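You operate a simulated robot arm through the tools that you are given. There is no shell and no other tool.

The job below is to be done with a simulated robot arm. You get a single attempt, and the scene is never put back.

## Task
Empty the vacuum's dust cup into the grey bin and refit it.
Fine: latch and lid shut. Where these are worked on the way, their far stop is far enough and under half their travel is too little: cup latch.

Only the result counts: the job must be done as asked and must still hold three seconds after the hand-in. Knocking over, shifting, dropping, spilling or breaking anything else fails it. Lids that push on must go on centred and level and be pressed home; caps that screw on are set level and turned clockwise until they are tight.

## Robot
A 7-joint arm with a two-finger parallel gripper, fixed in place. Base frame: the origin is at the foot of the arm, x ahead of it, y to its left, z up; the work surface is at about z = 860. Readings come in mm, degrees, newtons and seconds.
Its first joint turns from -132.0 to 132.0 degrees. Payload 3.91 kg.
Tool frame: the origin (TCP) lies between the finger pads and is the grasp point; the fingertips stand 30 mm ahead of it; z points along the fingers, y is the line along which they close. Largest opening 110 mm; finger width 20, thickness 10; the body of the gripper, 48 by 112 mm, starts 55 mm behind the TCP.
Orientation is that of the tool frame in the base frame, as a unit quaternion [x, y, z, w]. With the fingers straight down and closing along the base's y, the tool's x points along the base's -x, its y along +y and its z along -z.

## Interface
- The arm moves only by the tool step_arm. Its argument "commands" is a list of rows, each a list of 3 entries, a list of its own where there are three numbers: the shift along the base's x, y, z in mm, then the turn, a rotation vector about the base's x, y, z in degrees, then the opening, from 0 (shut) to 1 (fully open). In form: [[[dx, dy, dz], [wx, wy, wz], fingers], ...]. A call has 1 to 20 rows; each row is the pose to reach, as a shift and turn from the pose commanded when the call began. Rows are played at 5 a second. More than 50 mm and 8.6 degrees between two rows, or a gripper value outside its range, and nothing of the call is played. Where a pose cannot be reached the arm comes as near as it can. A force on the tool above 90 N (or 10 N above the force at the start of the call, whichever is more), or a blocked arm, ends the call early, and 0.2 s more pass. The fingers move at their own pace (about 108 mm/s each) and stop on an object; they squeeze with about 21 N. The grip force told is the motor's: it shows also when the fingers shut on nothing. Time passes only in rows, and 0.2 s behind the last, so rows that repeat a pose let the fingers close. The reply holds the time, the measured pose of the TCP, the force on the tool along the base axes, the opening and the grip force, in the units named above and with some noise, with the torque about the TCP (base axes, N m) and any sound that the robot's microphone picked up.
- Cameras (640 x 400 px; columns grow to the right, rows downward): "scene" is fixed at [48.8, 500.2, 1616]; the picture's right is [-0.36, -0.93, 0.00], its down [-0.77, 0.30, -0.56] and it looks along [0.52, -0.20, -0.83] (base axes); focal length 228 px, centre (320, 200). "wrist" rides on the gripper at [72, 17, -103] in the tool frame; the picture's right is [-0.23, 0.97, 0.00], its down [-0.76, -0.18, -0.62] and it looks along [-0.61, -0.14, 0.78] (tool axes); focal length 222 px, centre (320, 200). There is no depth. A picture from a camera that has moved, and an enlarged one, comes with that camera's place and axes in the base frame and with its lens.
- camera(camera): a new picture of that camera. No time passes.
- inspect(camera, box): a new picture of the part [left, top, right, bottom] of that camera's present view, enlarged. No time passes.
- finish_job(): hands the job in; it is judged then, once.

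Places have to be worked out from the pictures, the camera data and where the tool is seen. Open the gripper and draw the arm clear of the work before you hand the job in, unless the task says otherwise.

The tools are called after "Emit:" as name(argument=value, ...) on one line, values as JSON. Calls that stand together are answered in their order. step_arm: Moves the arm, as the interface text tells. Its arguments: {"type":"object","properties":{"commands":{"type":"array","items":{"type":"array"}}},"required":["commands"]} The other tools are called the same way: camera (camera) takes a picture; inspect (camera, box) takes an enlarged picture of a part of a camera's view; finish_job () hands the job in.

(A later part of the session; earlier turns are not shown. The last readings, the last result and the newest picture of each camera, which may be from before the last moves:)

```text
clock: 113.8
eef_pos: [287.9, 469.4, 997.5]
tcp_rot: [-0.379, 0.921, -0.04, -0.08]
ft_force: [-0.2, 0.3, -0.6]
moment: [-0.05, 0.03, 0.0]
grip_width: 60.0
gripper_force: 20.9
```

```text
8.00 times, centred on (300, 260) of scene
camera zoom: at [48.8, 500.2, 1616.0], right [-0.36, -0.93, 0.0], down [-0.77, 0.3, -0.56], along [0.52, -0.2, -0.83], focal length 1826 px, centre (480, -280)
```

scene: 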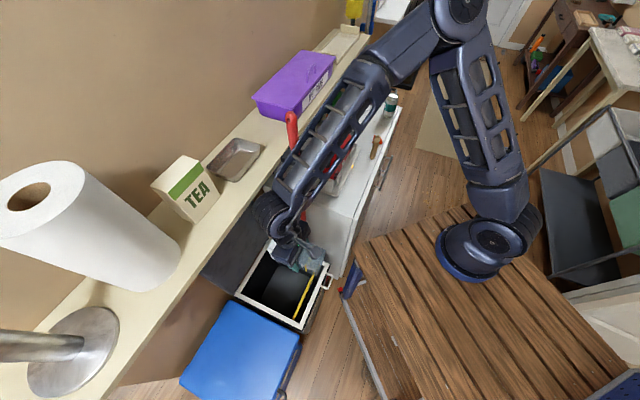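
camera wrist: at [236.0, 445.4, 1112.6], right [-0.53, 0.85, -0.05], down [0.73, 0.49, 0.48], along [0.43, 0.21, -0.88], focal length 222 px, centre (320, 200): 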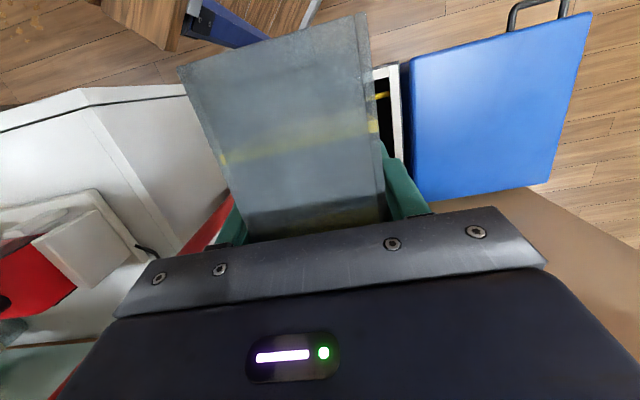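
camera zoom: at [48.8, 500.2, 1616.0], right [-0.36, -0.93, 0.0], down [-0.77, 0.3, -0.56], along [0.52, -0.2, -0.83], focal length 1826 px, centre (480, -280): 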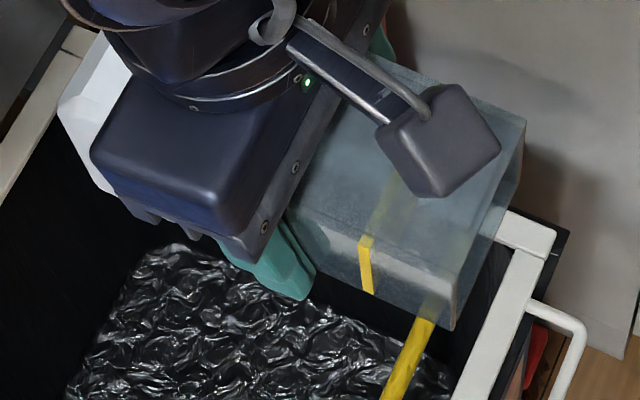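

No loose debris anywhere. The load reading fell from about −1.3 N before tipping to about −0.5 N now, which suggests the dust went out; I take a few more readings to be sure.

Emit:
step_arm(commands=[[[0, 0, 0], [0, 0, 0], 0]])

Emit:
step_arm(commands=[[[0, 0, 0], [0, 0, 0], 0]])

Emit:
step_arm(commands=[[[0, 0, 0], [0, 0, 0], 0]])

Emit:
step_arm(commands=[[[0, 0, 0], [0, 0, 0], 0]])

Emit:
step_arm(commands=[[[0, 0, 0], [0, 0, 0], 0]])

Emit:
step_arm(commands=[[[0, 0, 0], [0, 0, 0], 0]])

```text
clock: 114.2
eef_pos: [286.8, 469.3, 996.8]
tcp_rot: [-0.379, 0.921, -0.04, -0.081]
ft_force: [0.8, 1.7, -0.3]
moment: [-0.03, 0.01, 0.03]
grip_width: 59.7
gripper_force: 21.1
```

```text
clock: 114.6
eef_pos: [285.6, 469.8, 997.8]
tcp_rot: [-0.379, 0.921, -0.04, -0.081]
ft_force: [-0.8, 0.3, -1.4]
moment: [-0.06, 0.05, -0.02]
grip_width: 59.9
gripper_force: 21.6
```

```text
clock: 115.0
eef_pos: [286.7, 469.3, 998.9]
tcp_rot: [-0.38, 0.921, -0.04, -0.081]
ft_force: [-0.4, 0.2, -0.5]
moment: [-0.03, 0.04, 0.0]
grip_width: 59.7
gripper_force: 21.1
```

```text
clock: 115.4
eef_pos: [286.1, 469.7, 996.9]
tcp_rot: [-0.379, 0.921, -0.04, -0.081]
ft_force: [-0.3, 0.9, -1.4]
moment: [-0.07, 0.07, 0.0]
grip_width: 59.9
gripper_force: 21.2
```

```text
clock: 115.8
eef_pos: [286.9, 470.4, 997.1]
tcp_rot: [-0.379, 0.921, -0.039, -0.081]
ft_force: [0.4, 0.3, -1.1]
moment: [-0.04, 0.07, -0.04]
grip_width: 59.9
gripper_force: 21.3
```

```text
clock: 116.2
eef_pos: [286.1, 469.2, 997.4]
tcp_rot: [-0.379, 0.921, -0.039, -0.081]
ft_force: [0.3, 0.6, -1.1]
moment: [-0.01, 0.05, 0.04]
grip_width: 59.8
gripper_force: 21.3
```

The readings are inconclusive, so I want to see inside. I yaw the cup back and then tilt its mouth up toward the scene camera here over the bin.

Emit:
step_arm(commands=[[[-2, -2, 4], [0, 0, -3], 0], [[-4, -4, 8], [0, 0, -7], 0], [[-6, -6, 12], [0, 0, -12], 0], [[-8, -8, 16], [0, 0, -17], 0], [[-10, -10, 20], [0, 0, -22], 0], [[-12, -12, 24], [0, 0, -27], 0], [[-14, -14, 28], [0, 0, -32], 0], [[-16, -16, 32], [0, 0, -37], 0], [[-18, -18, 36], [0, 0, -42], 0], [[-20, -20, 40], [0, 0, -47], 0], [[-20, -20, 44], [0, 0, -52], 0], [[-20, -20, 48], [0, 0, -57], 0], [[-20, -20, 52], [0, 0, -62], 0], [[-20, -20, 56], [0, 0, -67], 0], [[-20, -20, 60], [0, 0, -72], 0], [[-20, -20, 64], [0, 0, -77], 0], [[-20, -20, 68], [0, 0, -82], 0], [[-20, -20, 72], [0, 0, -87], 0], [[-20, -20, 74], [0, 0, -90], 0], [[-20, -20, 74], [0, 0, -92.7], 0]])

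Emit:
step_arm(commands=[[[0, 0, 0], [2, 2, 0], 0], [[0, 0, 0], [5, 5, 0], 0], [[0, 0, 0], [8, 8, 0], 0], [[0, 0, 0], [11, 11, 0], 0], [[0, 0, 0], [14, 14, 0], 0], [[0, 0, 0], [17, 17, 0], 0], [[0, 0, 0], [20, 20, 0], 0], [[0, 0, 0], [23, 23, 0], 0], [[0, 0, 0], [26, 26, 0], 0], [[0, 0, 0], [29, 29, 0], 0], [[0, 0, 0], [32, 32, 0], 0], [[0, 0, 0], [32, 32, 0], 0]])

Emit:
camera(camera="scene")

```text
clock: 120.4
eef_pos: [265.7, 447.3, 1072.0]
tcp_rot: [0.405, 0.91, 0.03, -0.085]
ft_force: [0.5, -0.3, -0.7]
moment: [0.06, 0.07, 0.01]
grip_width: 59.6
gripper_force: 20.6
```

```text
clock: 123.0
eef_pos: [265.6, 449.1, 1072.0]
tcp_rot: [0.358, 0.809, 0.166, -0.436]
ft_force: [-0.1, -0.9, -2.1]
moment: [0.04, 0.01, 0.01]
grip_width: 59.7
gripper_force: 20.7
```

```text
taken
```

scene: 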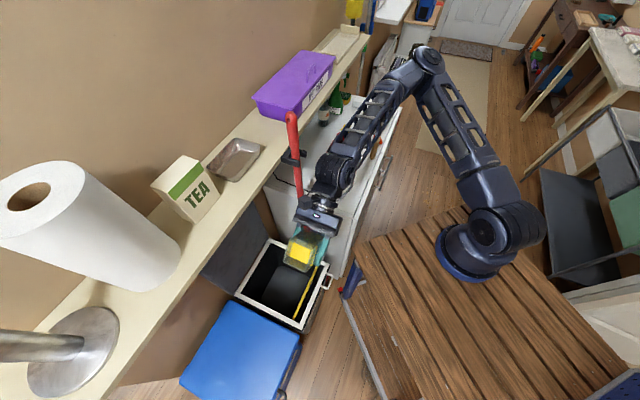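

Emit:
inspect(camera="scene", box=[275, 215, 345, 280])

Emit:
inspect(camera="scene", box=[285, 232, 325, 272])

```text
6.15 times, centred on (310, 248) of scene
camera zoom: at [48.8, 500.2, 1616.0], right [-0.36, -0.93, 0.0], down [-0.77, 0.3, -0.56], along [0.52, -0.2, -0.83], focal length 1405 px, centre (382, -92)
```

zoom: 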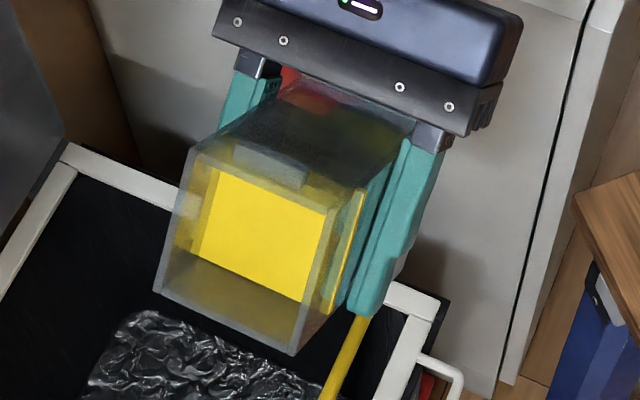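

```text
10.00 times, centred on (305, 252) of scene
camera zoom: at [48.8, 500.2, 1616.0], right [-0.36, -0.93, 0.0], down [-0.77, 0.3, -0.56], along [0.52, -0.2, -0.83], focal length 2283 px, centre (470, -320)
```

zoom: 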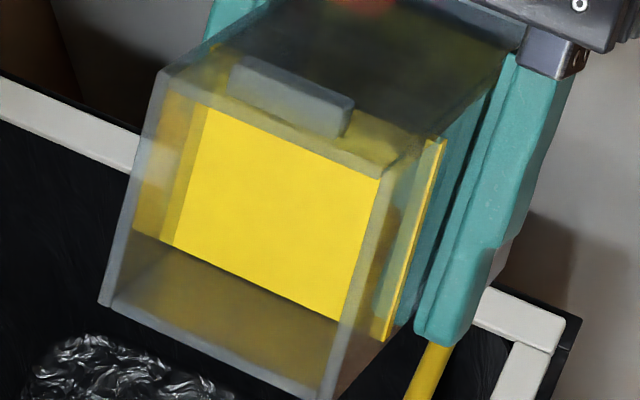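

The yellow is just a band slab; the mouth section is clean. I zoom further on the deeper part of the cup through its top.

Emit:
inspect(camera="scene", box=[292, 224, 322, 250])

Emit:
inspect(camera="wrist", box=[160, 0, 420, 240])

```text
15.38 times, centred on (307, 237) of scene
camera zoom: at [48.8, 500.2, 1616.0], right [-0.36, -0.93, 0.0], down [-0.77, 0.3, -0.56], along [0.52, -0.2, -0.83], focal length 3512 px, centre (520, -369)
```

zoom: 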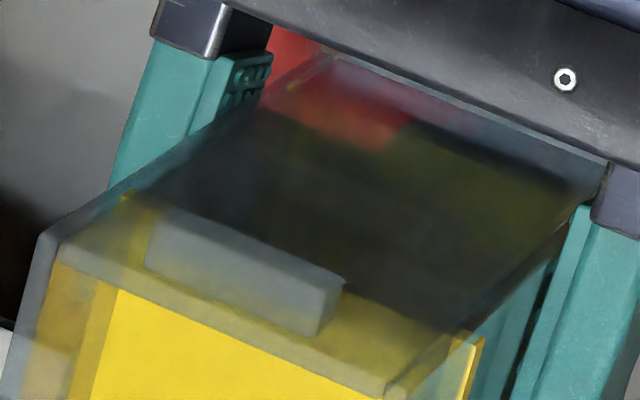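

```text
1.67 times, centred on (290, 120) of wrist
camera zoom: at [311.3, 432.5, 1189.5], right [0.79, 0.57, -0.23], down [0.51, -0.82, -0.27], along [-0.34, 0.09, -0.94], focal length 370 px, centre (370, 333)
```

zoom: 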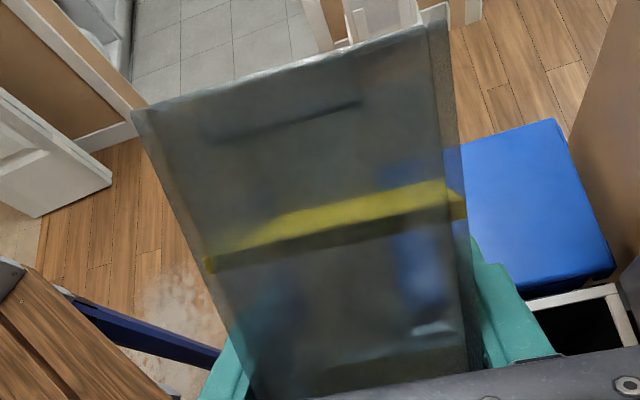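

I check the bin's floor closely for fallen dust while the view is open.

Emit:
inspect(camera="scene", box=[240, 245, 290, 285])

Emit:
inspect(camera="scene", box=[260, 265, 320, 315])

```text
10.00 times, centred on (265, 265) of scene
camera zoom: at [48.8, 500.2, 1616.0], right [-0.36, -0.93, 0.0], down [-0.77, 0.3, -0.56], along [0.52, -0.2, -0.83], focal length 2283 px, centre (870, -450)
```

zoom: 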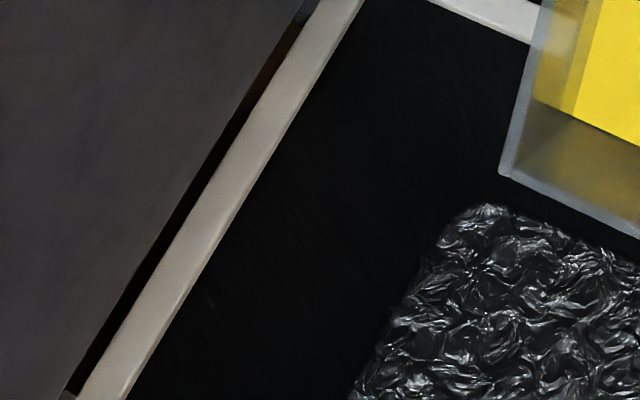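

```text
8.00 times, centred on (290, 290) of scene
camera zoom: at [48.8, 500.2, 1616.0], right [-0.36, -0.93, 0.0], down [-0.77, 0.3, -0.56], along [0.52, -0.2, -0.83], focal length 1826 px, centre (560, -520)
```

zoom: 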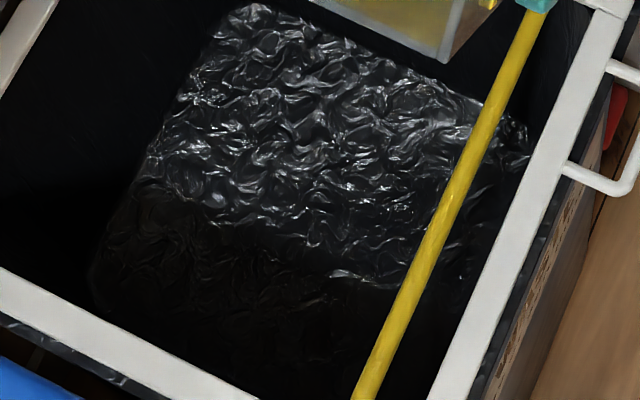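

Comparing with the earlier views, the cup is now see-through where it was filled grey before, so it has emptied. I bring the tilt back down to about 25° for travel.

Emit:
step_arm(commands=[[[0, 0, 1], [-2, -2, 0], 0], [[0, 0, 2], [-4.5, -4.5, 0], 0], [[0, 0, 3], [-7, -7, 0], 0], [[0, 0, 4], [-9.5, -9.5, 0], 0], [[0, 0, 5], [-12, -12, 0], 0], [[0, 0, 6], [-14.5, -14.5, 0], 0], [[0, 0, 7], [-17, -17, 0], 0], [[0, 0, 8], [-19.5, -19.5, 0], 0], [[0, 0, 8], [-21, -21, 0], 0], [[0, 0, 8], [-21, -21, 0], 0]])

Emit:
step_arm(commands=[[[5, -6, 0], [0, 0, 0], 0], [[14, -18, 0], [0, 0, 0], 0], [[24, -32, 0], [0, 0, 0], 0], [[34, -46, 0], [0, 0, 0], 0], [[45, -61, 0], [0, 0, 0], 0], [[56, -76, 0], [0, 0, 0], 0], [[68, -90, 0], [0, 0, 0], 0], [[81, -104, 0], [0, 0, 0], 0], [[95, -118, 0], [0, 0, 0], 0], [[109, -132, 0], [0, 0, 0], 0], [[123, -146, 0], [0, 0, 0], 0], [[137, -160, 0], [0, 0, 0], 0], [[151, -174, 0], [0, 0, 0], 0], [[165, -188, 0], [0, 0, 0], 0], [[179, -202, 0], [0, 0, 0], 0], [[193, -215, 0], [0, 0, 0], 0], [[207, -227, 0], [0, 0, 0], 0], [[219, -236, 0], [0, 0, 0], 0], [[229, -243, 0], [0, 0, 0], 0], [[235, -248, 0], [0, 0, 0], 0]])

Emit:
camera(camera="wrist")

```text
clock: 125.2
eef_pos: [265.8, 448.7, 1080.9]
tcp_rot: [0.396, 0.891, 0.079, -0.21]
ft_force: [0.2, -0.9, -1.0]
moment: [0.05, 0.0, -0.03]
grip_width: 59.9
gripper_force: 21.0
```

```text
clock: 129.4
eef_pos: [499.6, 201.8, 1082.0]
tcp_rot: [0.395, 0.891, 0.078, -0.21]
ft_force: [0.3, 0.4, -0.8]
moment: [0.06, 0.02, -0.01]
grip_width: 59.7
gripper_force: 20.4
```

```text
taken
camera wrist: at [500.9, 229.8, 1205.3], right [0.85, 0.5, -0.12], down [0.52, -0.82, 0.23], along [0.01, -0.26, -0.96], focal length 222 px, centre (320, 200)
```

wrist: 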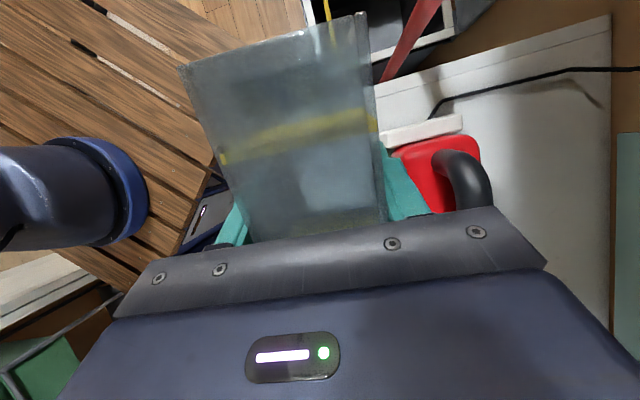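

Same viewpoint as before the pour: now the white cabinet shows through the cup, confirming it is empty. I carry it on to the cabinet.

Emit:
step_arm(commands=[[[8, -6, 0], [0, 0, 0], 0], [[22, -16, 0], [0, 0, 0], 0], [[38, -28, 0], [0, 0, 0], 0], [[55, -41, 0], [0, 0, 0], 0], [[72, -53, 0], [0, 0, 0], 0], [[86, -66, 0], [0, 0, 0], 0], [[100, -79, 0], [0, 0, 0], 0], [[114, -92, 0], [0, 0, 0], 0], [[128, -105, 0], [0, 0, 0], 0], [[142, -118, 0], [0, 0, 0], 0], [[156, -131, 0], [0, 0, 0], 0], [[169, -144, 0], [0, 0, 0], 0], [[182, -156, 0], [0, 0, 0], 0], [[200, -166, 0], [0, 0, 0], 0], [[219, -176, 0], [0, 0, 0], 0], [[238, -186, 0], [0, 0, 0], 0], [[257, -196, 0], [0, 0, 0], 0], [[276, -206, 0], [0, 0, 0], 0], [[295, -215, 0], [0, 0, 0], 0], [[306, -220, 0], [0, 0, 0], 0]])

Emit:
camera(camera="wrist")

Emit:
inspect(camera="scene", box=[310, 60, 410, 150])

```text
clock: 133.6
eef_pos: [807.3, -20.2, 1079.6]
tcp_rot: [0.396, 0.891, 0.078, -0.21]
ft_force: [-0.1, -0.7, -1.6]
moment: [-0.01, 0.06, -0.01]
grip_width: 59.8
gripper_force: 20.8
```

```text
taken
camera wrist: at [808.8, 9.2, 1203.2], right [0.85, 0.5, -0.12], down [0.52, -0.82, 0.23], along [0.02, -0.26, -0.96], focal length 222 px, centre (320, 200)
```

wrist: 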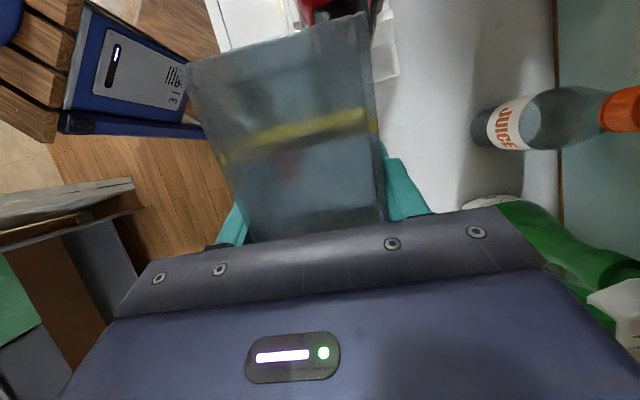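

```text
4.44 times, centred on (360, 105) of scene
camera zoom: at [48.8, 500.2, 1616.0], right [-0.36, -0.93, 0.0], down [-0.77, 0.3, -0.56], along [0.52, -0.2, -0.83], focal length 1015 px, centre (142, 622)
```

zoom: 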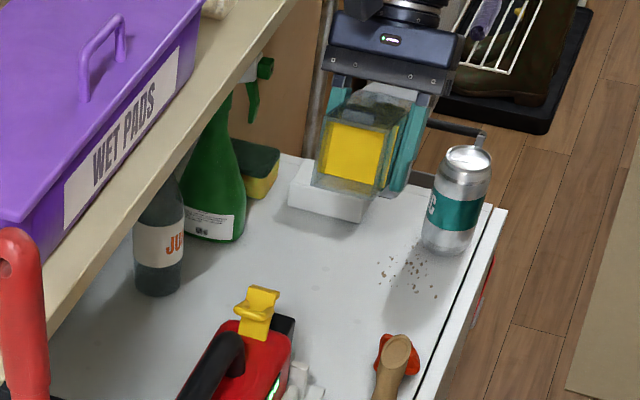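

The cup arrives empty and see-through. I set the tool to yaw −45° and tilt ~16.5° so the cup should be level, and check its attitude.

Emit:
step_arm(commands=[[[0, 0, -4], [-1.3, -1.3, 0.5], 0], [[1, 1, -10], [-2.7, -2.7, 1.1], 0], [[2, 2, -18], [-4, -4, 1.6], 0], [[3, 3, -26], [-5.3, -5.3, 2.2], 0], [[4, 2, -34], [-6.65, -6.65, 2.7], 0], [[4, 2, -40], [-6.65, -6.65, 2.7], 0], [[4, 2, -40], [-6.65, -6.65, 2.7], 0]])

Emit:
camera(camera="wrist")

Emit:
inspect(camera="scene", box=[340, 75, 410, 125])

```text
clock: 135.2
eef_pos: [811.7, -17.4, 1039.9]
tcp_rot: [0.381, 0.913, 0.044, -0.136]
ft_force: [-0.2, -0.5, -0.7]
moment: [0.03, 0.04, 0.03]
grip_width: 59.8
gripper_force: 21.0
```

```text
taken
camera wrist: at [797.2, 24.4, 1159.3], right [0.84, 0.53, -0.09], down [0.52, -0.76, 0.39], along [0.14, -0.37, -0.92], focal length 222 px, centre (320, 200)
```

wrist: 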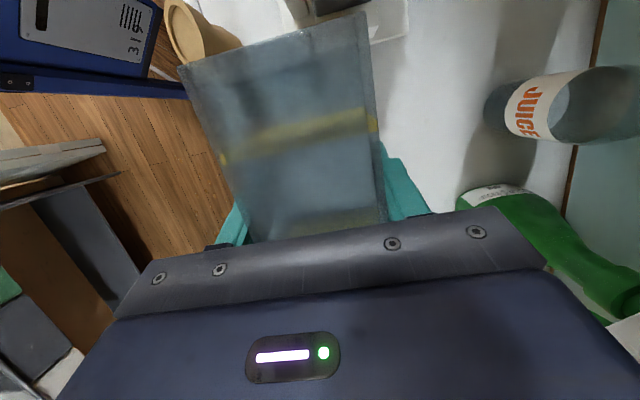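

```text
8.00 times, centred on (375, 100) of scene
camera zoom: at [48.8, 500.2, 1616.0], right [-0.36, -0.93, 0.0], down [-0.77, 0.3, -0.56], along [0.52, -0.2, -0.83], focal length 1826 px, centre (-120, 1000)
```

zoom: 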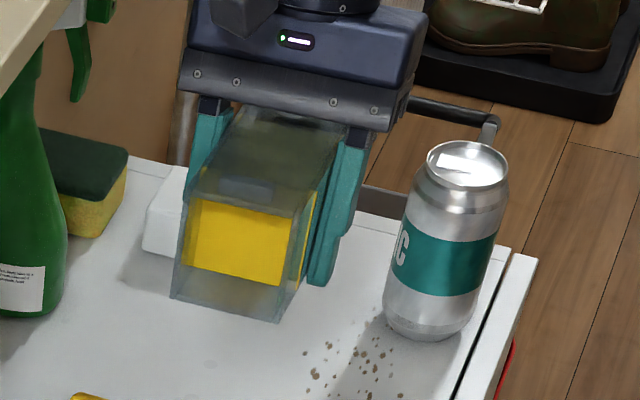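

The cup looks close to level; I enlarge it to measure its attitude against the predicted corner positions.

Emit:
inspect(camera="scene", box=[346, 84, 386, 119])

```text
11.43 times, centred on (366, 102) of scene
camera zoom: at [48.8, 500.2, 1616.0], right [-0.36, -0.93, 0.0], down [-0.77, 0.3, -0.56], along [0.52, -0.2, -0.83], focal length 2609 px, centre (-206, 1326)
```

zoom: 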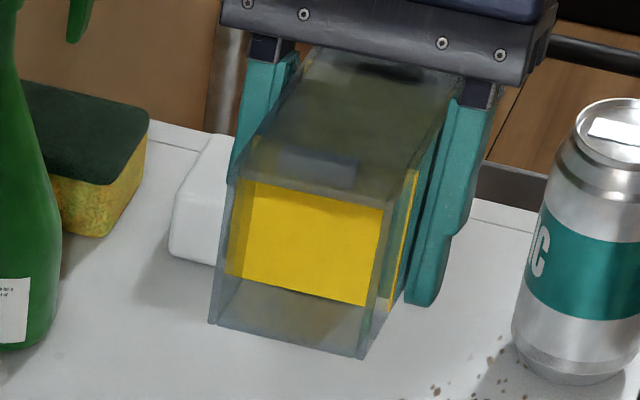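

Attitude is level within ~2°. I correct a 1.3° roll, then lower the cup to seat height in front of the vacuum, still clear of it.

Emit:
step_arm(commands=[[[0, 0, -6], [0.3, -0.3, 0.2], 0], [[0, 0, -16], [0.6, -0.6, 0.4], 0], [[0, 0, -28], [0.92, -0.92, 0.5], 0], [[0, 0, -40], [0.92, -0.92, 0.5], 0], [[0, 0, -52], [0.92, -0.92, 0.5], 0], [[0, 0, -64], [0.92, -0.92, 0.5], 0], [[0, 0, -76], [0.92, -0.92, 0.5], 0], [[0, 0, -87], [0.92, -0.92, 0.5], 0], [[0, 0, -96], [0.92, -0.92, 0.5], 0], [[0, 0, -102], [0.92, -0.92, 0.5], 0], [[0, 0, -102], [0.92, -0.92, 0.5], 0]])

Emit:
camera(camera="wrist")

Emit:
inspect(camera="scene", box=[320, 85, 400, 145])

```text
clock: 137.6
eef_pos: [810.2, -16.5, 937.7]
tcp_rot: [0.376, 0.916, 0.055, -0.132]
ft_force: [-0.4, -0.3, -0.8]
moment: [0.03, 0.09, 0.01]
grip_width: 59.7
gripper_force: 21.0
```

```text
taken
camera wrist: at [793.8, 22.8, 1058.0], right [0.84, 0.54, -0.06], down [0.52, -0.76, 0.38], along [0.16, -0.35, -0.92], focal length 222 px, centre (320, 200)
```

wrist: 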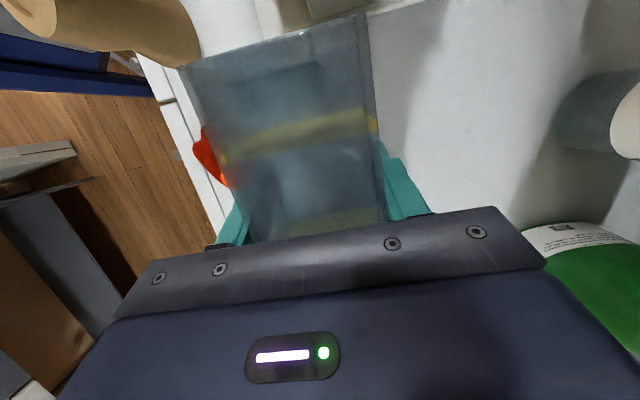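

```text
6.67 times, centred on (360, 115) of scene
camera zoom: at [48.8, 500.2, 1616.0], right [-0.36, -0.93, 0.0], down [-0.77, 0.3, -0.56], along [0.52, -0.2, -0.83], focal length 1522 px, centre (53, 767)
```

zoom: 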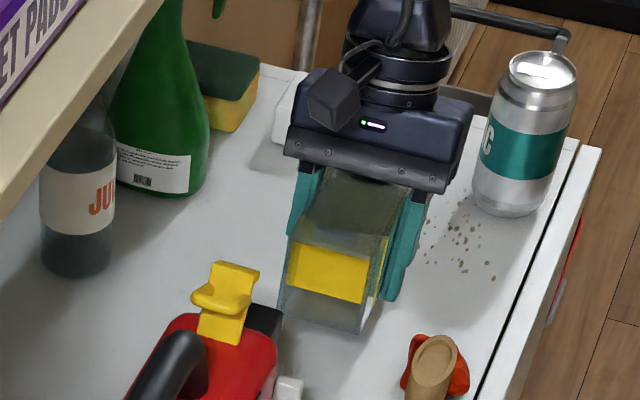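

Orientation is right. I shift the cup sideways onto the vacuum's axis (r≈599.5), mouth still ~80 mm from home.

Emit:
step_arm(commands=[[[5, 5, 0], [0, 0, 0], 0], [[11, 11, 0], [0, 0, 0], 0], [[17, 17, -2], [0, 0, 0], 0], [[23, 23, -3], [0, 0, 0], 0], [[26.7, 26.7, -4], [0, 0, 0], 0], [[26.7, 26.7, -4], [0, 0, 0], 0]])

Emit:
camera(camera="wrist")

Emit:
inspect(camera="scene", box=[330, 100, 390, 145])

```text
clock: 139.0
eef_pos: [839.1, 9.2, 934.1]
tcp_rot: [0.375, 0.916, 0.054, -0.133]
ft_force: [-0.1, 0.0, -1.4]
moment: [0.02, 0.05, -0.04]
grip_width: 59.9
gripper_force: 21.6
```

```text
taken
camera wrist: at [821.3, 49.1, 1053.9], right [0.84, 0.54, -0.06], down [0.52, -0.76, 0.38], along [0.16, -0.35, -0.92], focal length 222 px, centre (320, 200)
```

wrist: 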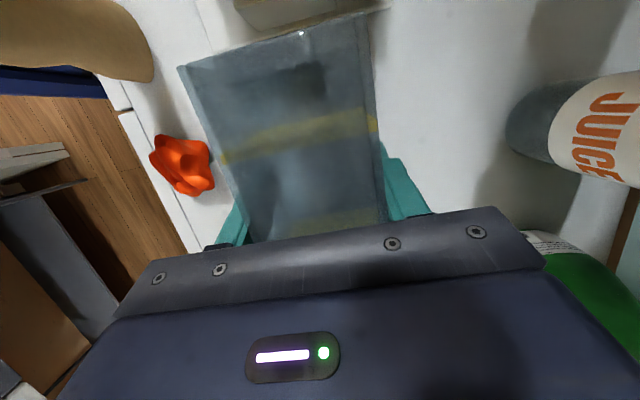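

```text
8.89 times, centred on (360, 122) of scene
camera zoom: at [48.8, 500.2, 1616.0], right [-0.36, -0.93, 0.0], down [-0.77, 0.3, -0.56], along [0.52, -0.2, -0.83], focal length 2029 px, centre (-36, 889)
```

zoom: 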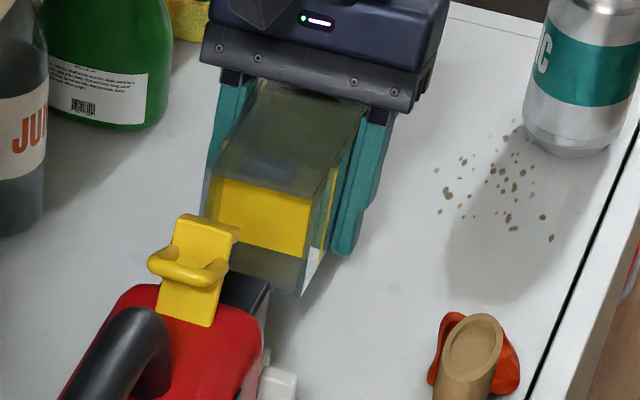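

By kinematics the lateral position should match the original seat; I refine the cup-in-hand measurement with an enlarged wrist view.

Emit:
inspect(camera="wrist", box=[160, 0, 400, 180])

```text
2.22 times, centred on (280, 90) of wrist
camera zoom: at [821.3, 49.1, 1053.9], right [0.84, 0.54, -0.06], down [0.52, -0.76, 0.38], along [0.16, -0.35, -0.92], focal length 494 px, centre (409, 444)
```

zoom: 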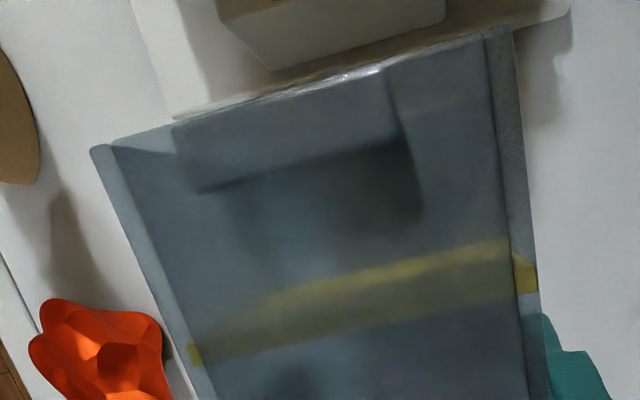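

Best estimate for home is TCP u≈503.5, z≈929–930 with the present tilt. I advance 40 mm along −a, watching force.

Emit:
step_arm(commands=[[[-4, 4, -1], [0, 0, 0], 0], [[-9, 9, -2], [0, 0, 0], 0], [[-14, 14, -3], [0, 0, 0], 0], [[-19, 19, -4], [0, 0, 0], 0], [[-24, 24, -4.5], [0, 0, 0], 0], [[-28, 28, -4.5], [0, 0, 0], 0], [[-28, 28, -4.5], [0, 0, 0], 0]])

Emit:
inspect(camera="scene", box=[330, 105, 380, 145])

Emit:
inspect(camera="wrist", box=[160, 0, 400, 180])

```text
clock: 140.6
eef_pos: [808.6, 37.6, 929.5]
tcp_rot: [0.376, 0.916, 0.055, -0.132]
ft_force: [0.2, -0.4, -1.2]
moment: [0.01, 0.06, -0.02]
grip_width: 59.9
gripper_force: 21.4
```

```text
10.00 times, centred on (355, 125) of scene
camera zoom: at [48.8, 500.2, 1616.0], right [-0.36, -0.93, 0.0], down [-0.77, 0.3, -0.56], along [0.52, -0.2, -0.83], focal length 2283 px, centre (-30, 950)
```

zoom: 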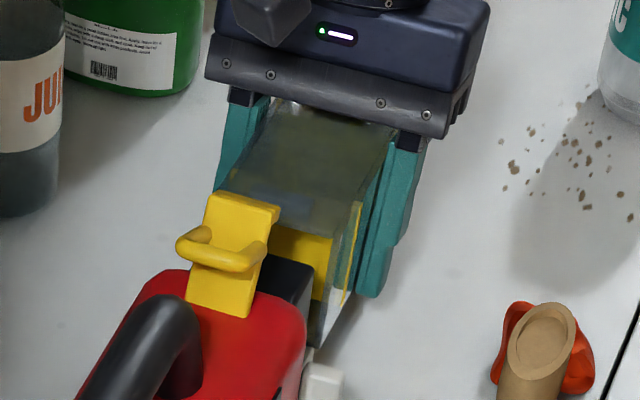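

```text
2.22 times, centred on (280, 90) of wrist
camera zoom: at [791.4, 77.3, 1050.0], right [0.84, 0.54, -0.06], down [0.52, -0.76, 0.38], along [0.16, -0.35, -0.92], focal length 494 px, centre (409, 444)
```

zoom: 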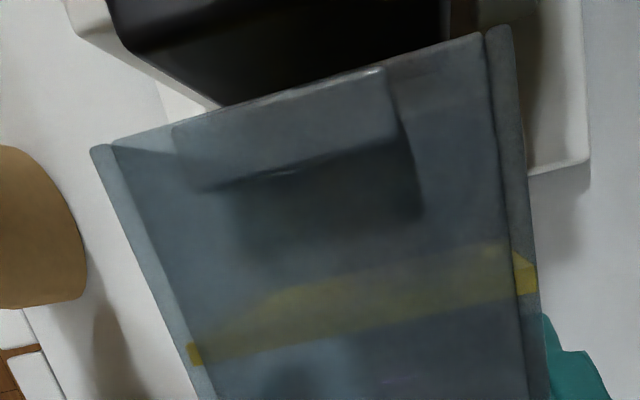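

The black seal of the body is now in view just behind the mouth. I enlarge it to compare alignment.

Emit:
inspect(camera="wrist", box=[190, 0, 390, 90])

Emit:
inspect(camera="scene", box=[342, 112, 372, 142])

```text
3.20 times, centred on (290, 45) of wrist
camera zoom: at [791.4, 77.3, 1050.0], right [0.84, 0.54, -0.06], down [0.52, -0.76, 0.38], along [0.16, -0.35, -0.92], focal length 711 px, centre (416, 696)
```

zoom: 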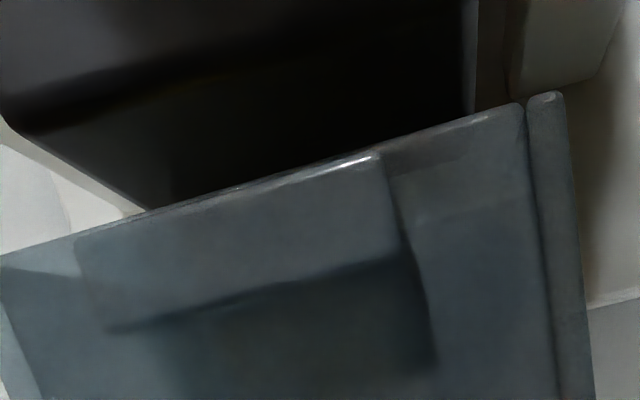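

```text
13.33 times, centred on (357, 127) of scene
camera zoom: at [48.8, 500.2, 1616.0], right [-0.36, -0.93, 0.0], down [-0.77, 0.3, -0.56], along [0.52, -0.2, -0.83], focal length 3044 px, centre (-173, 1173)
```

zoom: 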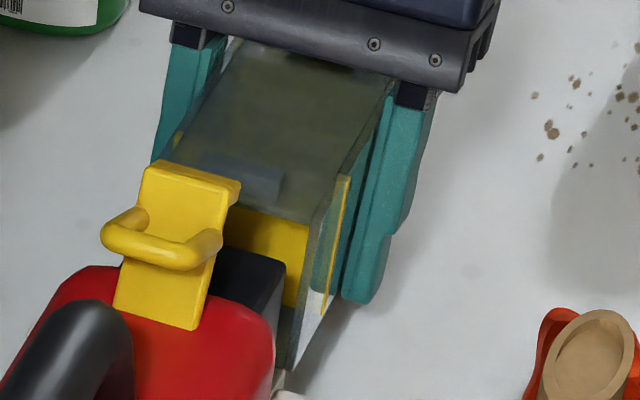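

The seal block appears centred within the mouth with clearance. I advance another 28 mm slowly and check the force.

Emit:
step_arm(commands=[[[-3, 3, 0], [0, 0, 0], 0], [[-6, 6, 0], [0, 0, 0], 0], [[-9, 9, 0], [0, 0, 0], 0], [[-12, 12, 0], [0, 0, 0], 0], [[-15, 15, 0], [0, 0, 0], 0], [[-18, 18, 0], [0, 0, 0], 0], [[-20, 20, 0], [0, 0, 0], 0], [[-20, 20, 0], [0, 0, 0], 0]])

Emit:
inspect(camera="scene", box=[335, 107, 375, 142])

Emit:
inspect(camera="wrist", box=[160, 0, 400, 180])

```text
clock: 142.4
eef_pos: [792.0, 57.8, 929.4]
tcp_rot: [0.376, 0.915, 0.055, -0.132]
ft_force: [1.9, -3.3, 10.4]
moment: [0.18, 0.16, 0.0]
grip_width: 59.7
gripper_force: 20.7
```

```text
11.43 times, centred on (355, 124) of scene
camera zoom: at [48.8, 500.2, 1616.0], right [-0.36, -0.93, 0.0], down [-0.77, 0.3, -0.56], along [0.52, -0.2, -0.83], focal length 2609 px, centre (-80, 1063)
```

zoom: 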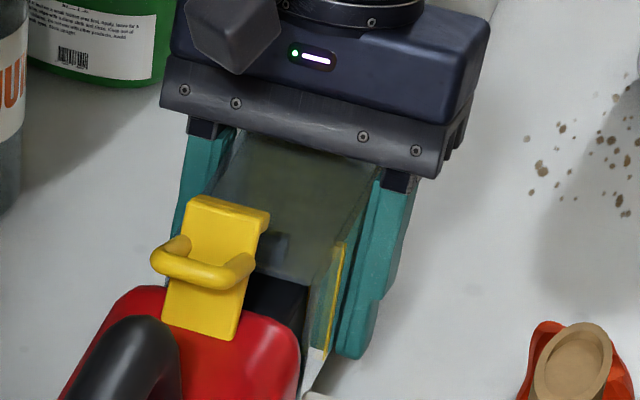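

```text
2.22 times, centred on (280, 90) of wrist
camera zoom: at [773.1, 97.6, 1049.5], right [0.84, 0.54, -0.06], down [0.52, -0.76, 0.38], along [0.16, -0.35, -0.92], focal length 494 px, centre (409, 444)
```

zoom: 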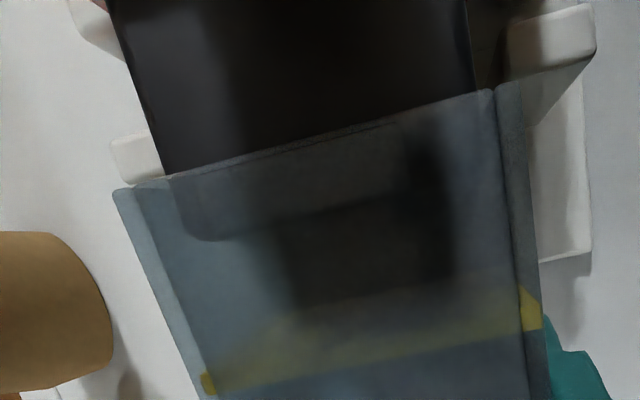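

There is contact: 10 N upward and the cup slid ~6 mm back in the grip, so the seal is probably pressing the cup's ceiling—my height is slightly low. I raise 2 mm and read the force.

Emit:
step_arm(commands=[[[0, 0, 1], [0, 0, 0], 0], [[0, 0, 2], [0, 0, 0], 0], [[0, 0, 2], [0, 0, 0], 0]])

```text
clock: 143.2
eef_pos: [789.5, 56.8, 932.1]
tcp_rot: [0.376, 0.916, 0.054, -0.132]
ft_force: [-0.2, 0.7, -3.9]
moment: [-0.03, -0.06, -0.05]
grip_width: 59.7
gripper_force: 20.3
```

Force is nearly neutral now, so the cup is snugly guided on the seal. I push on along −a in small steps.

Emit:
step_arm(commands=[[[-1, 1, -0.4], [0, 0, 0], 0], [[-2, 2, -0.4], [0, 0, 0], 0], [[-3.5, 3.5, -0.4], [0, 0, 0], 0], [[-5, 5, -0.4], [0, 0, 0], 0], [[-5, 5, -0.4], [0, 0, 0], 0]])

Emit:
inspect(camera="wrist", box=[160, 0, 400, 180])

```text
clock: 144.4
eef_pos: [784.8, 62.8, 930.7]
tcp_rot: [0.376, 0.916, 0.054, -0.133]
ft_force: [-0.1, 0.0, -3.9]
moment: [-0.04, -0.09, -0.02]
grip_width: 59.8
gripper_force: 20.9
```

```text
2.22 times, centred on (280, 90) of wrist
camera zoom: at [767.3, 102.7, 1051.1], right [0.84, 0.54, -0.06], down [0.52, -0.76, 0.38], along [0.16, -0.35, -0.92], focal length 494 px, centre (409, 444)
```

zoom: 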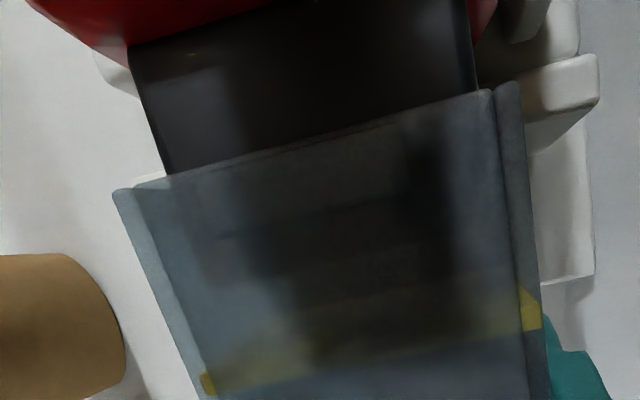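

It advances freely with the tool (no slip). I continue toward home, lowering a hair.

Emit:
step_arm(commands=[[[-1.2, 1.2, -0.4], [0, 0, 0], 0], [[-2.4, 2.4, -0.4], [0, 0, 0], 0], [[-3.6, 3.6, -0.4], [0, 0, 0], 0], [[-4.8, 4.8, -0.4], [0, 0, 0], 0], [[-6, 6, -0.4], [0, 0, 0], 0], [[-6, 6, -0.4], [0, 0, 0], 0]])

Emit:
inspect(camera="wrist", box=[160, 0, 400, 180])

Emit:
inspect(camera="scene", box=[335, 107, 375, 142])

```text
clock: 145.8
eef_pos: [779.0, 67.5, 931.3]
tcp_rot: [0.376, 0.916, 0.054, -0.133]
ft_force: [0.1, -0.3, -4.2]
moment: [-0.05, -0.11, 0.04]
grip_width: 59.9
gripper_force: 21.5
```

```text
2.22 times, centred on (280, 90) of wrist
camera zoom: at [761.3, 108.6, 1051.0], right [0.84, 0.54, -0.06], down [0.52, -0.76, 0.38], along [0.16, -0.35, -0.92], focal length 494 px, centre (409, 444)
```

zoom: 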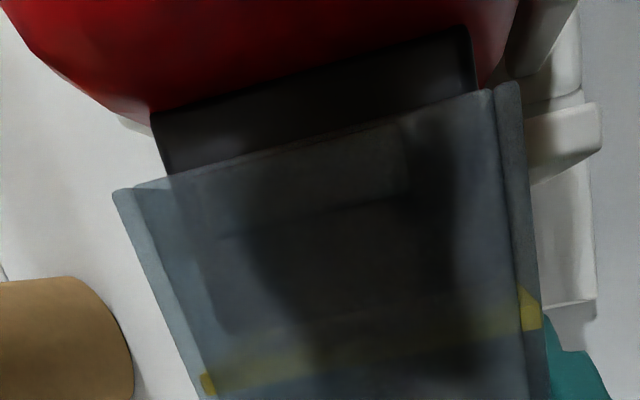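

```text
11.43 times, centred on (355, 124) of scene
camera zoom: at [48.8, 500.2, 1616.0], right [-0.36, -0.93, 0.0], down [-0.77, 0.3, -0.56], along [0.52, -0.2, -0.83], focal length 2609 px, centre (-80, 1063)
```

zoom: 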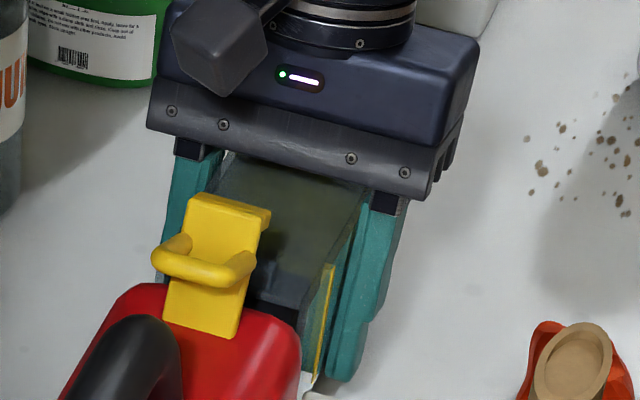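

About 12 mm of black seal is still showing evenly on both sides. I continue in 2 mm steps until it meets the stop.

Emit:
step_arm(commands=[[[-1.4, 1.4, -0.3], [0, 0, 0], 0], [[-2.8, 2.8, -0.3], [0, 0, 0], 0], [[-4.2, 4.2, -0.3], [0, 0, 0], 0], [[-4.2, 4.2, -0.3], [0, 0, 0], 0]])

Emit:
inspect(camera="wrist", box=[160, 0, 400, 180])

```text
clock: 146.8
eef_pos: [773.1, 71.2, 930.7]
tcp_rot: [0.375, 0.916, 0.055, -0.132]
ft_force: [12.1, -5.4, 2.5]
moment: [-0.2, -0.2, -0.49]
grip_width: 59.8
gripper_force: 20.7
```

```text
2.22 times, centred on (280, 90) of wrist
camera zoom: at [757.0, 112.3, 1050.9], right [0.84, 0.54, -0.06], down [0.52, -0.76, 0.38], along [0.16, -0.35, -0.92], focal length 494 px, centre (409, 444)
```

zoom: 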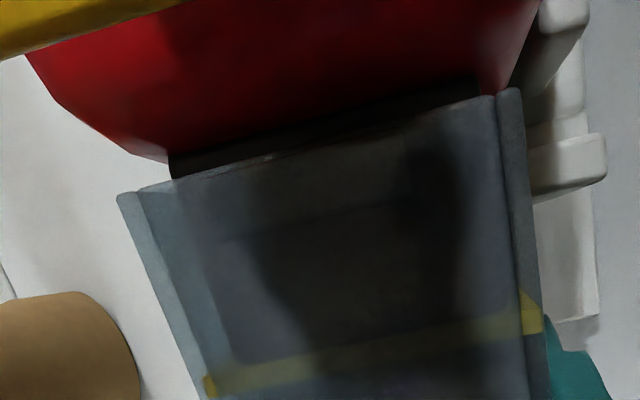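

Firm resistance (12 N) with only ~5 mm of seal seam showing, as it was originally. I press 1.5 mm more to be sure it is home.

Emit:
step_arm(commands=[[[-0.6, 0.6, 0], [0, 0, 0], 0], [[-1.2, 1.2, 0], [0, 0, 0], 0], [[-1.2, 1.2, 0], [0, 0, 0], 0]])

Emit:
inspect(camera="wrist", box=[160, 0, 400, 180])

Emit:
inspect(camera="scene", box=[335, 100, 385, 145])

```text
clock: 147.6
eef_pos: [774.0, 72.8, 931.2]
tcp_rot: [0.376, 0.916, 0.056, -0.132]
ft_force: [13.7, -1.6, 5.8]
moment: [-0.07, -0.33, -0.51]
grip_width: 60.0
gripper_force: 20.6
```

```text
2.22 times, centred on (280, 90) of wrist
camera zoom: at [755.5, 113.3, 1050.7], right [0.84, 0.54, -0.06], down [0.52, -0.76, 0.38], along [0.16, -0.35, -0.92], focal length 494 px, centre (409, 444)
```

zoom: 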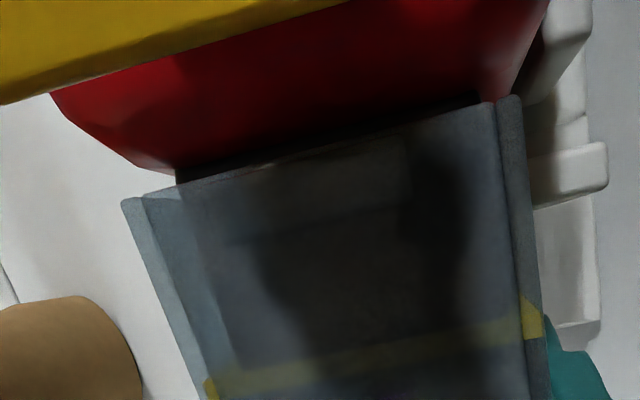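

```text
8.89 times, centred on (360, 122) of scene
camera zoom: at [48.8, 500.2, 1616.0], right [-0.36, -0.93, 0.0], down [-0.77, 0.3, -0.56], along [0.52, -0.2, -0.83], focal length 2029 px, centre (-36, 889)
```

zoom: 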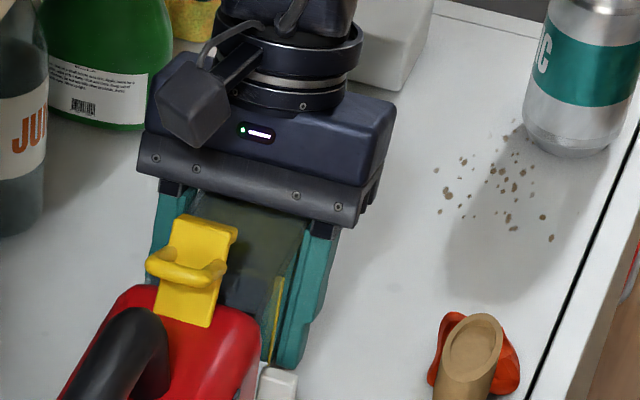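

The seam has closed to 2–3 mm and the cup now only slides in the fingers, so it is against its stop. I release the grip and look.

Emit:
step_arm(commands=[[[0, 0, 0], [0, 0, 0], 0.58], [[0, 0, 0], [0, 0, 0], 0.65], [[0, 0, 0], [0, 0, 0], 0.82], [[0, 0, 0], [0, 0, 0], 0.82]])

Emit:
camera(camera="wrist")

Emit:
inspect(camera="scene", box=[335, 100, 385, 145])

```text
clock: 148.6
eef_pos: [772.7, 73.2, 931.2]
tcp_rot: [0.375, 0.916, 0.054, -0.132]
ft_force: [0.5, 0.1, 0.0]
moment: [-0.01, -0.03, 0.04]
grip_width: 90.3
gripper_force: 0.0
```

```text
taken
camera wrist: at [755.2, 113.2, 1050.6], right [0.84, 0.54, -0.06], down [0.52, -0.76, 0.38], along [0.16, -0.35, -0.92], focal length 222 px, centre (320, 200)
```

wrist: 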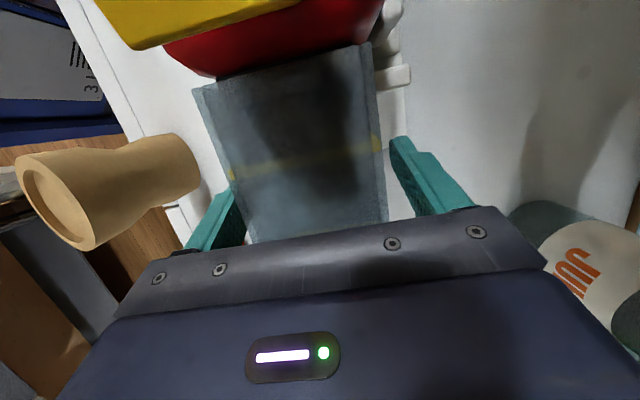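

```text
8.89 times, centred on (360, 122) of scene
camera zoom: at [48.8, 500.2, 1616.0], right [-0.36, -0.93, 0.0], down [-0.77, 0.3, -0.56], along [0.52, -0.2, -0.83], focal length 2029 px, centre (-36, 889)
```

zoom: 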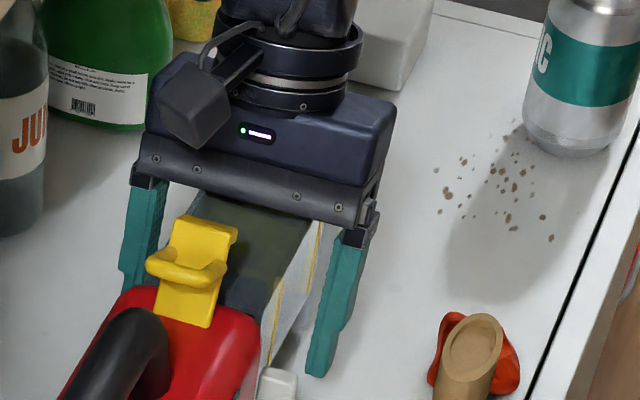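

Released; the cup stays in place on the vacuum. I lift the open hand straight up off it, leaning away from the shelf, then draw back toward me.

Emit:
step_arm(commands=[[[0, 0, 12], [0, 0, 0], 0.82], [[0, 0, 26], [1, -1, 0], 0.82], [[0, 0, 42], [3, -3, 0], 0.82], [[0, 0, 58], [5, -5, 0], 0.82], [[0, 0, 74], [6.4, -6.4, 0], 0.82], [[-8, -8, 80], [6.4, -6.4, 0], 0.82], [[-22, -22, 88], [6.4, -6.4, 0], 0.82], [[-40, -40, 100], [6.4, -6.4, 0], 0.82], [[-58, -58, 118], [6.4, -6.4, 0], 0.82], [[-66, -66, 140], [3, -3, 0], 0.82], [[-70, -70, 170], [0, 0, 0], 0.82], [[-70, -70, 200], [0, 0, 0], 0.82], [[-70, -70, 200], [0, 0, 0], 0.82]])

Emit:
camera(camera="wrist")

Emit:
inspect(camera="scene", box=[310, 90, 390, 150])

```text
clock: 151.4
eef_pos: [705.5, 3.7, 1131.6]
tcp_rot: [0.376, 0.916, 0.055, -0.132]
ft_force: [0.0, -0.2, -0.6]
moment: [0.02, 0.01, 0.0]
grip_width: 90.3
gripper_force: 0.0
```

```text
taken
camera wrist: at [688.3, 43.4, 1250.7], right [0.84, 0.54, -0.06], down [0.52, -0.76, 0.38], along [0.16, -0.35, -0.92], focal length 222 px, centre (320, 200)
```

wrist: 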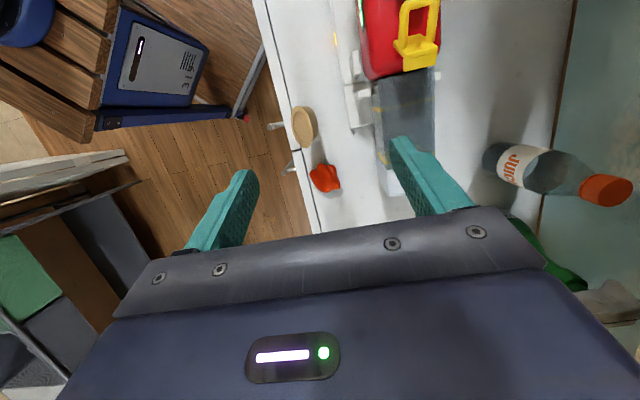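

```text
6.67 times, centred on (350, 120) of scene
camera zoom: at [48.8, 500.2, 1616.0], right [-0.36, -0.93, 0.0], down [-0.77, 0.3, -0.56], along [0.52, -0.2, -0.83], focal length 1522 px, centre (120, 733)
```

zoom: 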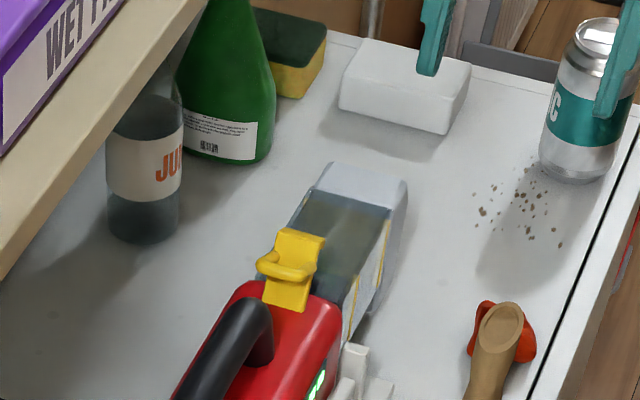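

The cup sits exactly where it was in the earlier view. Next I turn the hand to yaw +45° to close the latch, starting by untilting.

Emit:
step_arm(commands=[[[-5, 0, 0], [-4, -4, 0], 0.82], [[-10, 0, 0], [-8, -8, 0], 0.82], [[-15, 5, 0], [-11.7, -11.7, 0], 0.82], [[-15, 5, 0], [-11.7, -11.7, 0], 0.82]])

Emit:
step_arm(commands=[[[-2, 4, 0], [0, 0, 7.5], 0.82], [[-4, 8, 0], [0, 0, 15], 0.82], [[-6, 12, 0], [0, 0, 22.5], 0.82], [[-8, 16, 0], [0, 0, 30], 0.82], [[-10, 20, 0], [0, 0, 37.5], 0.82], [[-12, 24, 0], [0, 0, 45], 0.82], [[-13, 28, 0], [0, 0, 52.5], 0.82], [[-14, 32, 0], [0, 0, 60], 0.82], [[-15, 36, 0], [0, 0, 67.5], 0.82], [[-16, 40, 0], [0, 0, 75], 0.82], [[-17, 46, 0], [0, 0, 82.5], 0.82], [[-18, 52, 0], [0, 0, 89.6], 0.82], [[-18, 52, 0], [0, 0, 89.6], 0.82]])

Emit:
step_arm(commands=[[[0, 0, -5], [5, -5, 0], 0.82], [[0, 0, -10], [10, -10, 0], 0.82], [[0, 0, -15], [15, -15, 0], 0.82], [[0, 0, -20], [20, -20, 0], 0.82], [[0, 0, -25], [24.7, -24.7, 0], 0.82], [[0, 0, -25], [24.7, -24.7, 0], 0.82]])

Emit:
camera(camera="wrist")

```text
clock: 152.4
eef_pos: [688.7, 8.4, 1131.2]
tcp_rot: [0.379, 0.926, -0.001, 0.0]
ft_force: [0.2, -0.4, 0.3]
moment: [0.0, 0.01, -0.04]
grip_width: 90.4
gripper_force: 0.0
```

```text
clock: 155.2
eef_pos: [670.5, 61.3, 1130.5]
tcp_rot: [-0.383, 0.924, 0.0, 0.001]
ft_force: [-0.6, 0.2, 0.4]
moment: [0.04, -0.03, -0.02]
grip_width: 90.2
gripper_force: 0.2
```

```text
clock: 156.6
eef_pos: [670.4, 60.9, 1105.9]
tcp_rot: [-0.364, 0.881, 0.115, 0.279]
ft_force: [-0.1, 0.6, 0.6]
moment: [0.01, 0.02, 0.01]
grip_width: 90.2
gripper_force: 0.1
```

```text
taken
camera wrist: at [573.6, -11.0, 1148.5], right [-0.56, 0.82, 0.13], down [0.31, 0.06, 0.95], along [0.77, 0.57, -0.29], focal length 222 px, centre (320, 200)
```

wrist: 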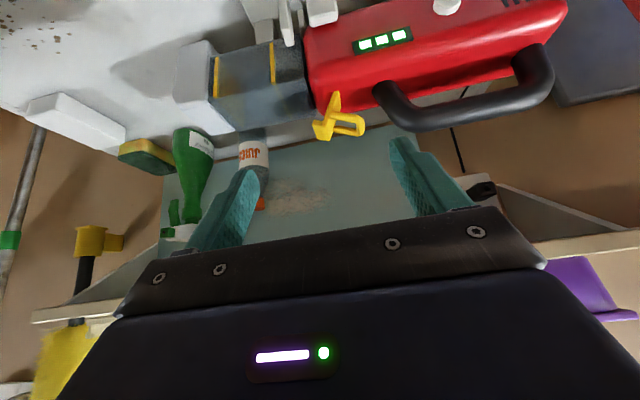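

Emit:
inspect(camera="wrist", box=[120, 0, 380, 160])

Emit:
inspect(camera="wrist", box=[260, 60, 400, 160])

```text
2.46 times, centred on (250, 80) of wrist
camera zoom: at [573.6, -11.0, 1148.5], right [-0.56, 0.82, 0.13], down [0.31, 0.06, 0.95], along [0.77, 0.57, -0.29], focal length 547 px, centre (492, 495)
```

zoom: 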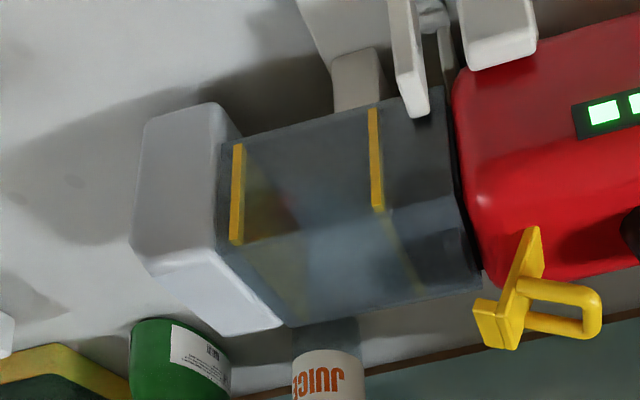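

```text
4.00 times, centred on (330, 110) of wrist
camera zoom: at [573.6, -11.0, 1148.5], right [-0.56, 0.82, 0.13], down [0.31, 0.06, 0.95], along [0.77, 0.57, -0.29], focal length 888 px, centre (280, 560)
```

zoom: 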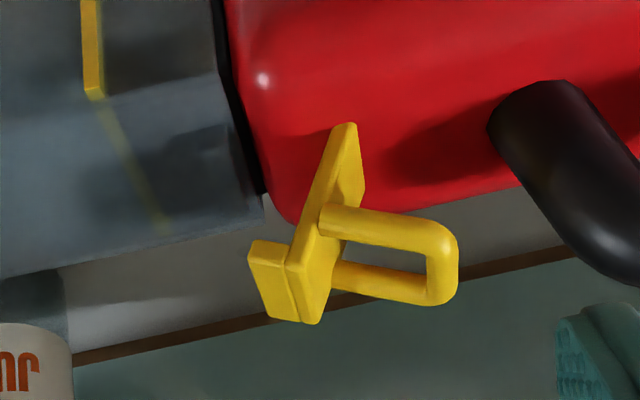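

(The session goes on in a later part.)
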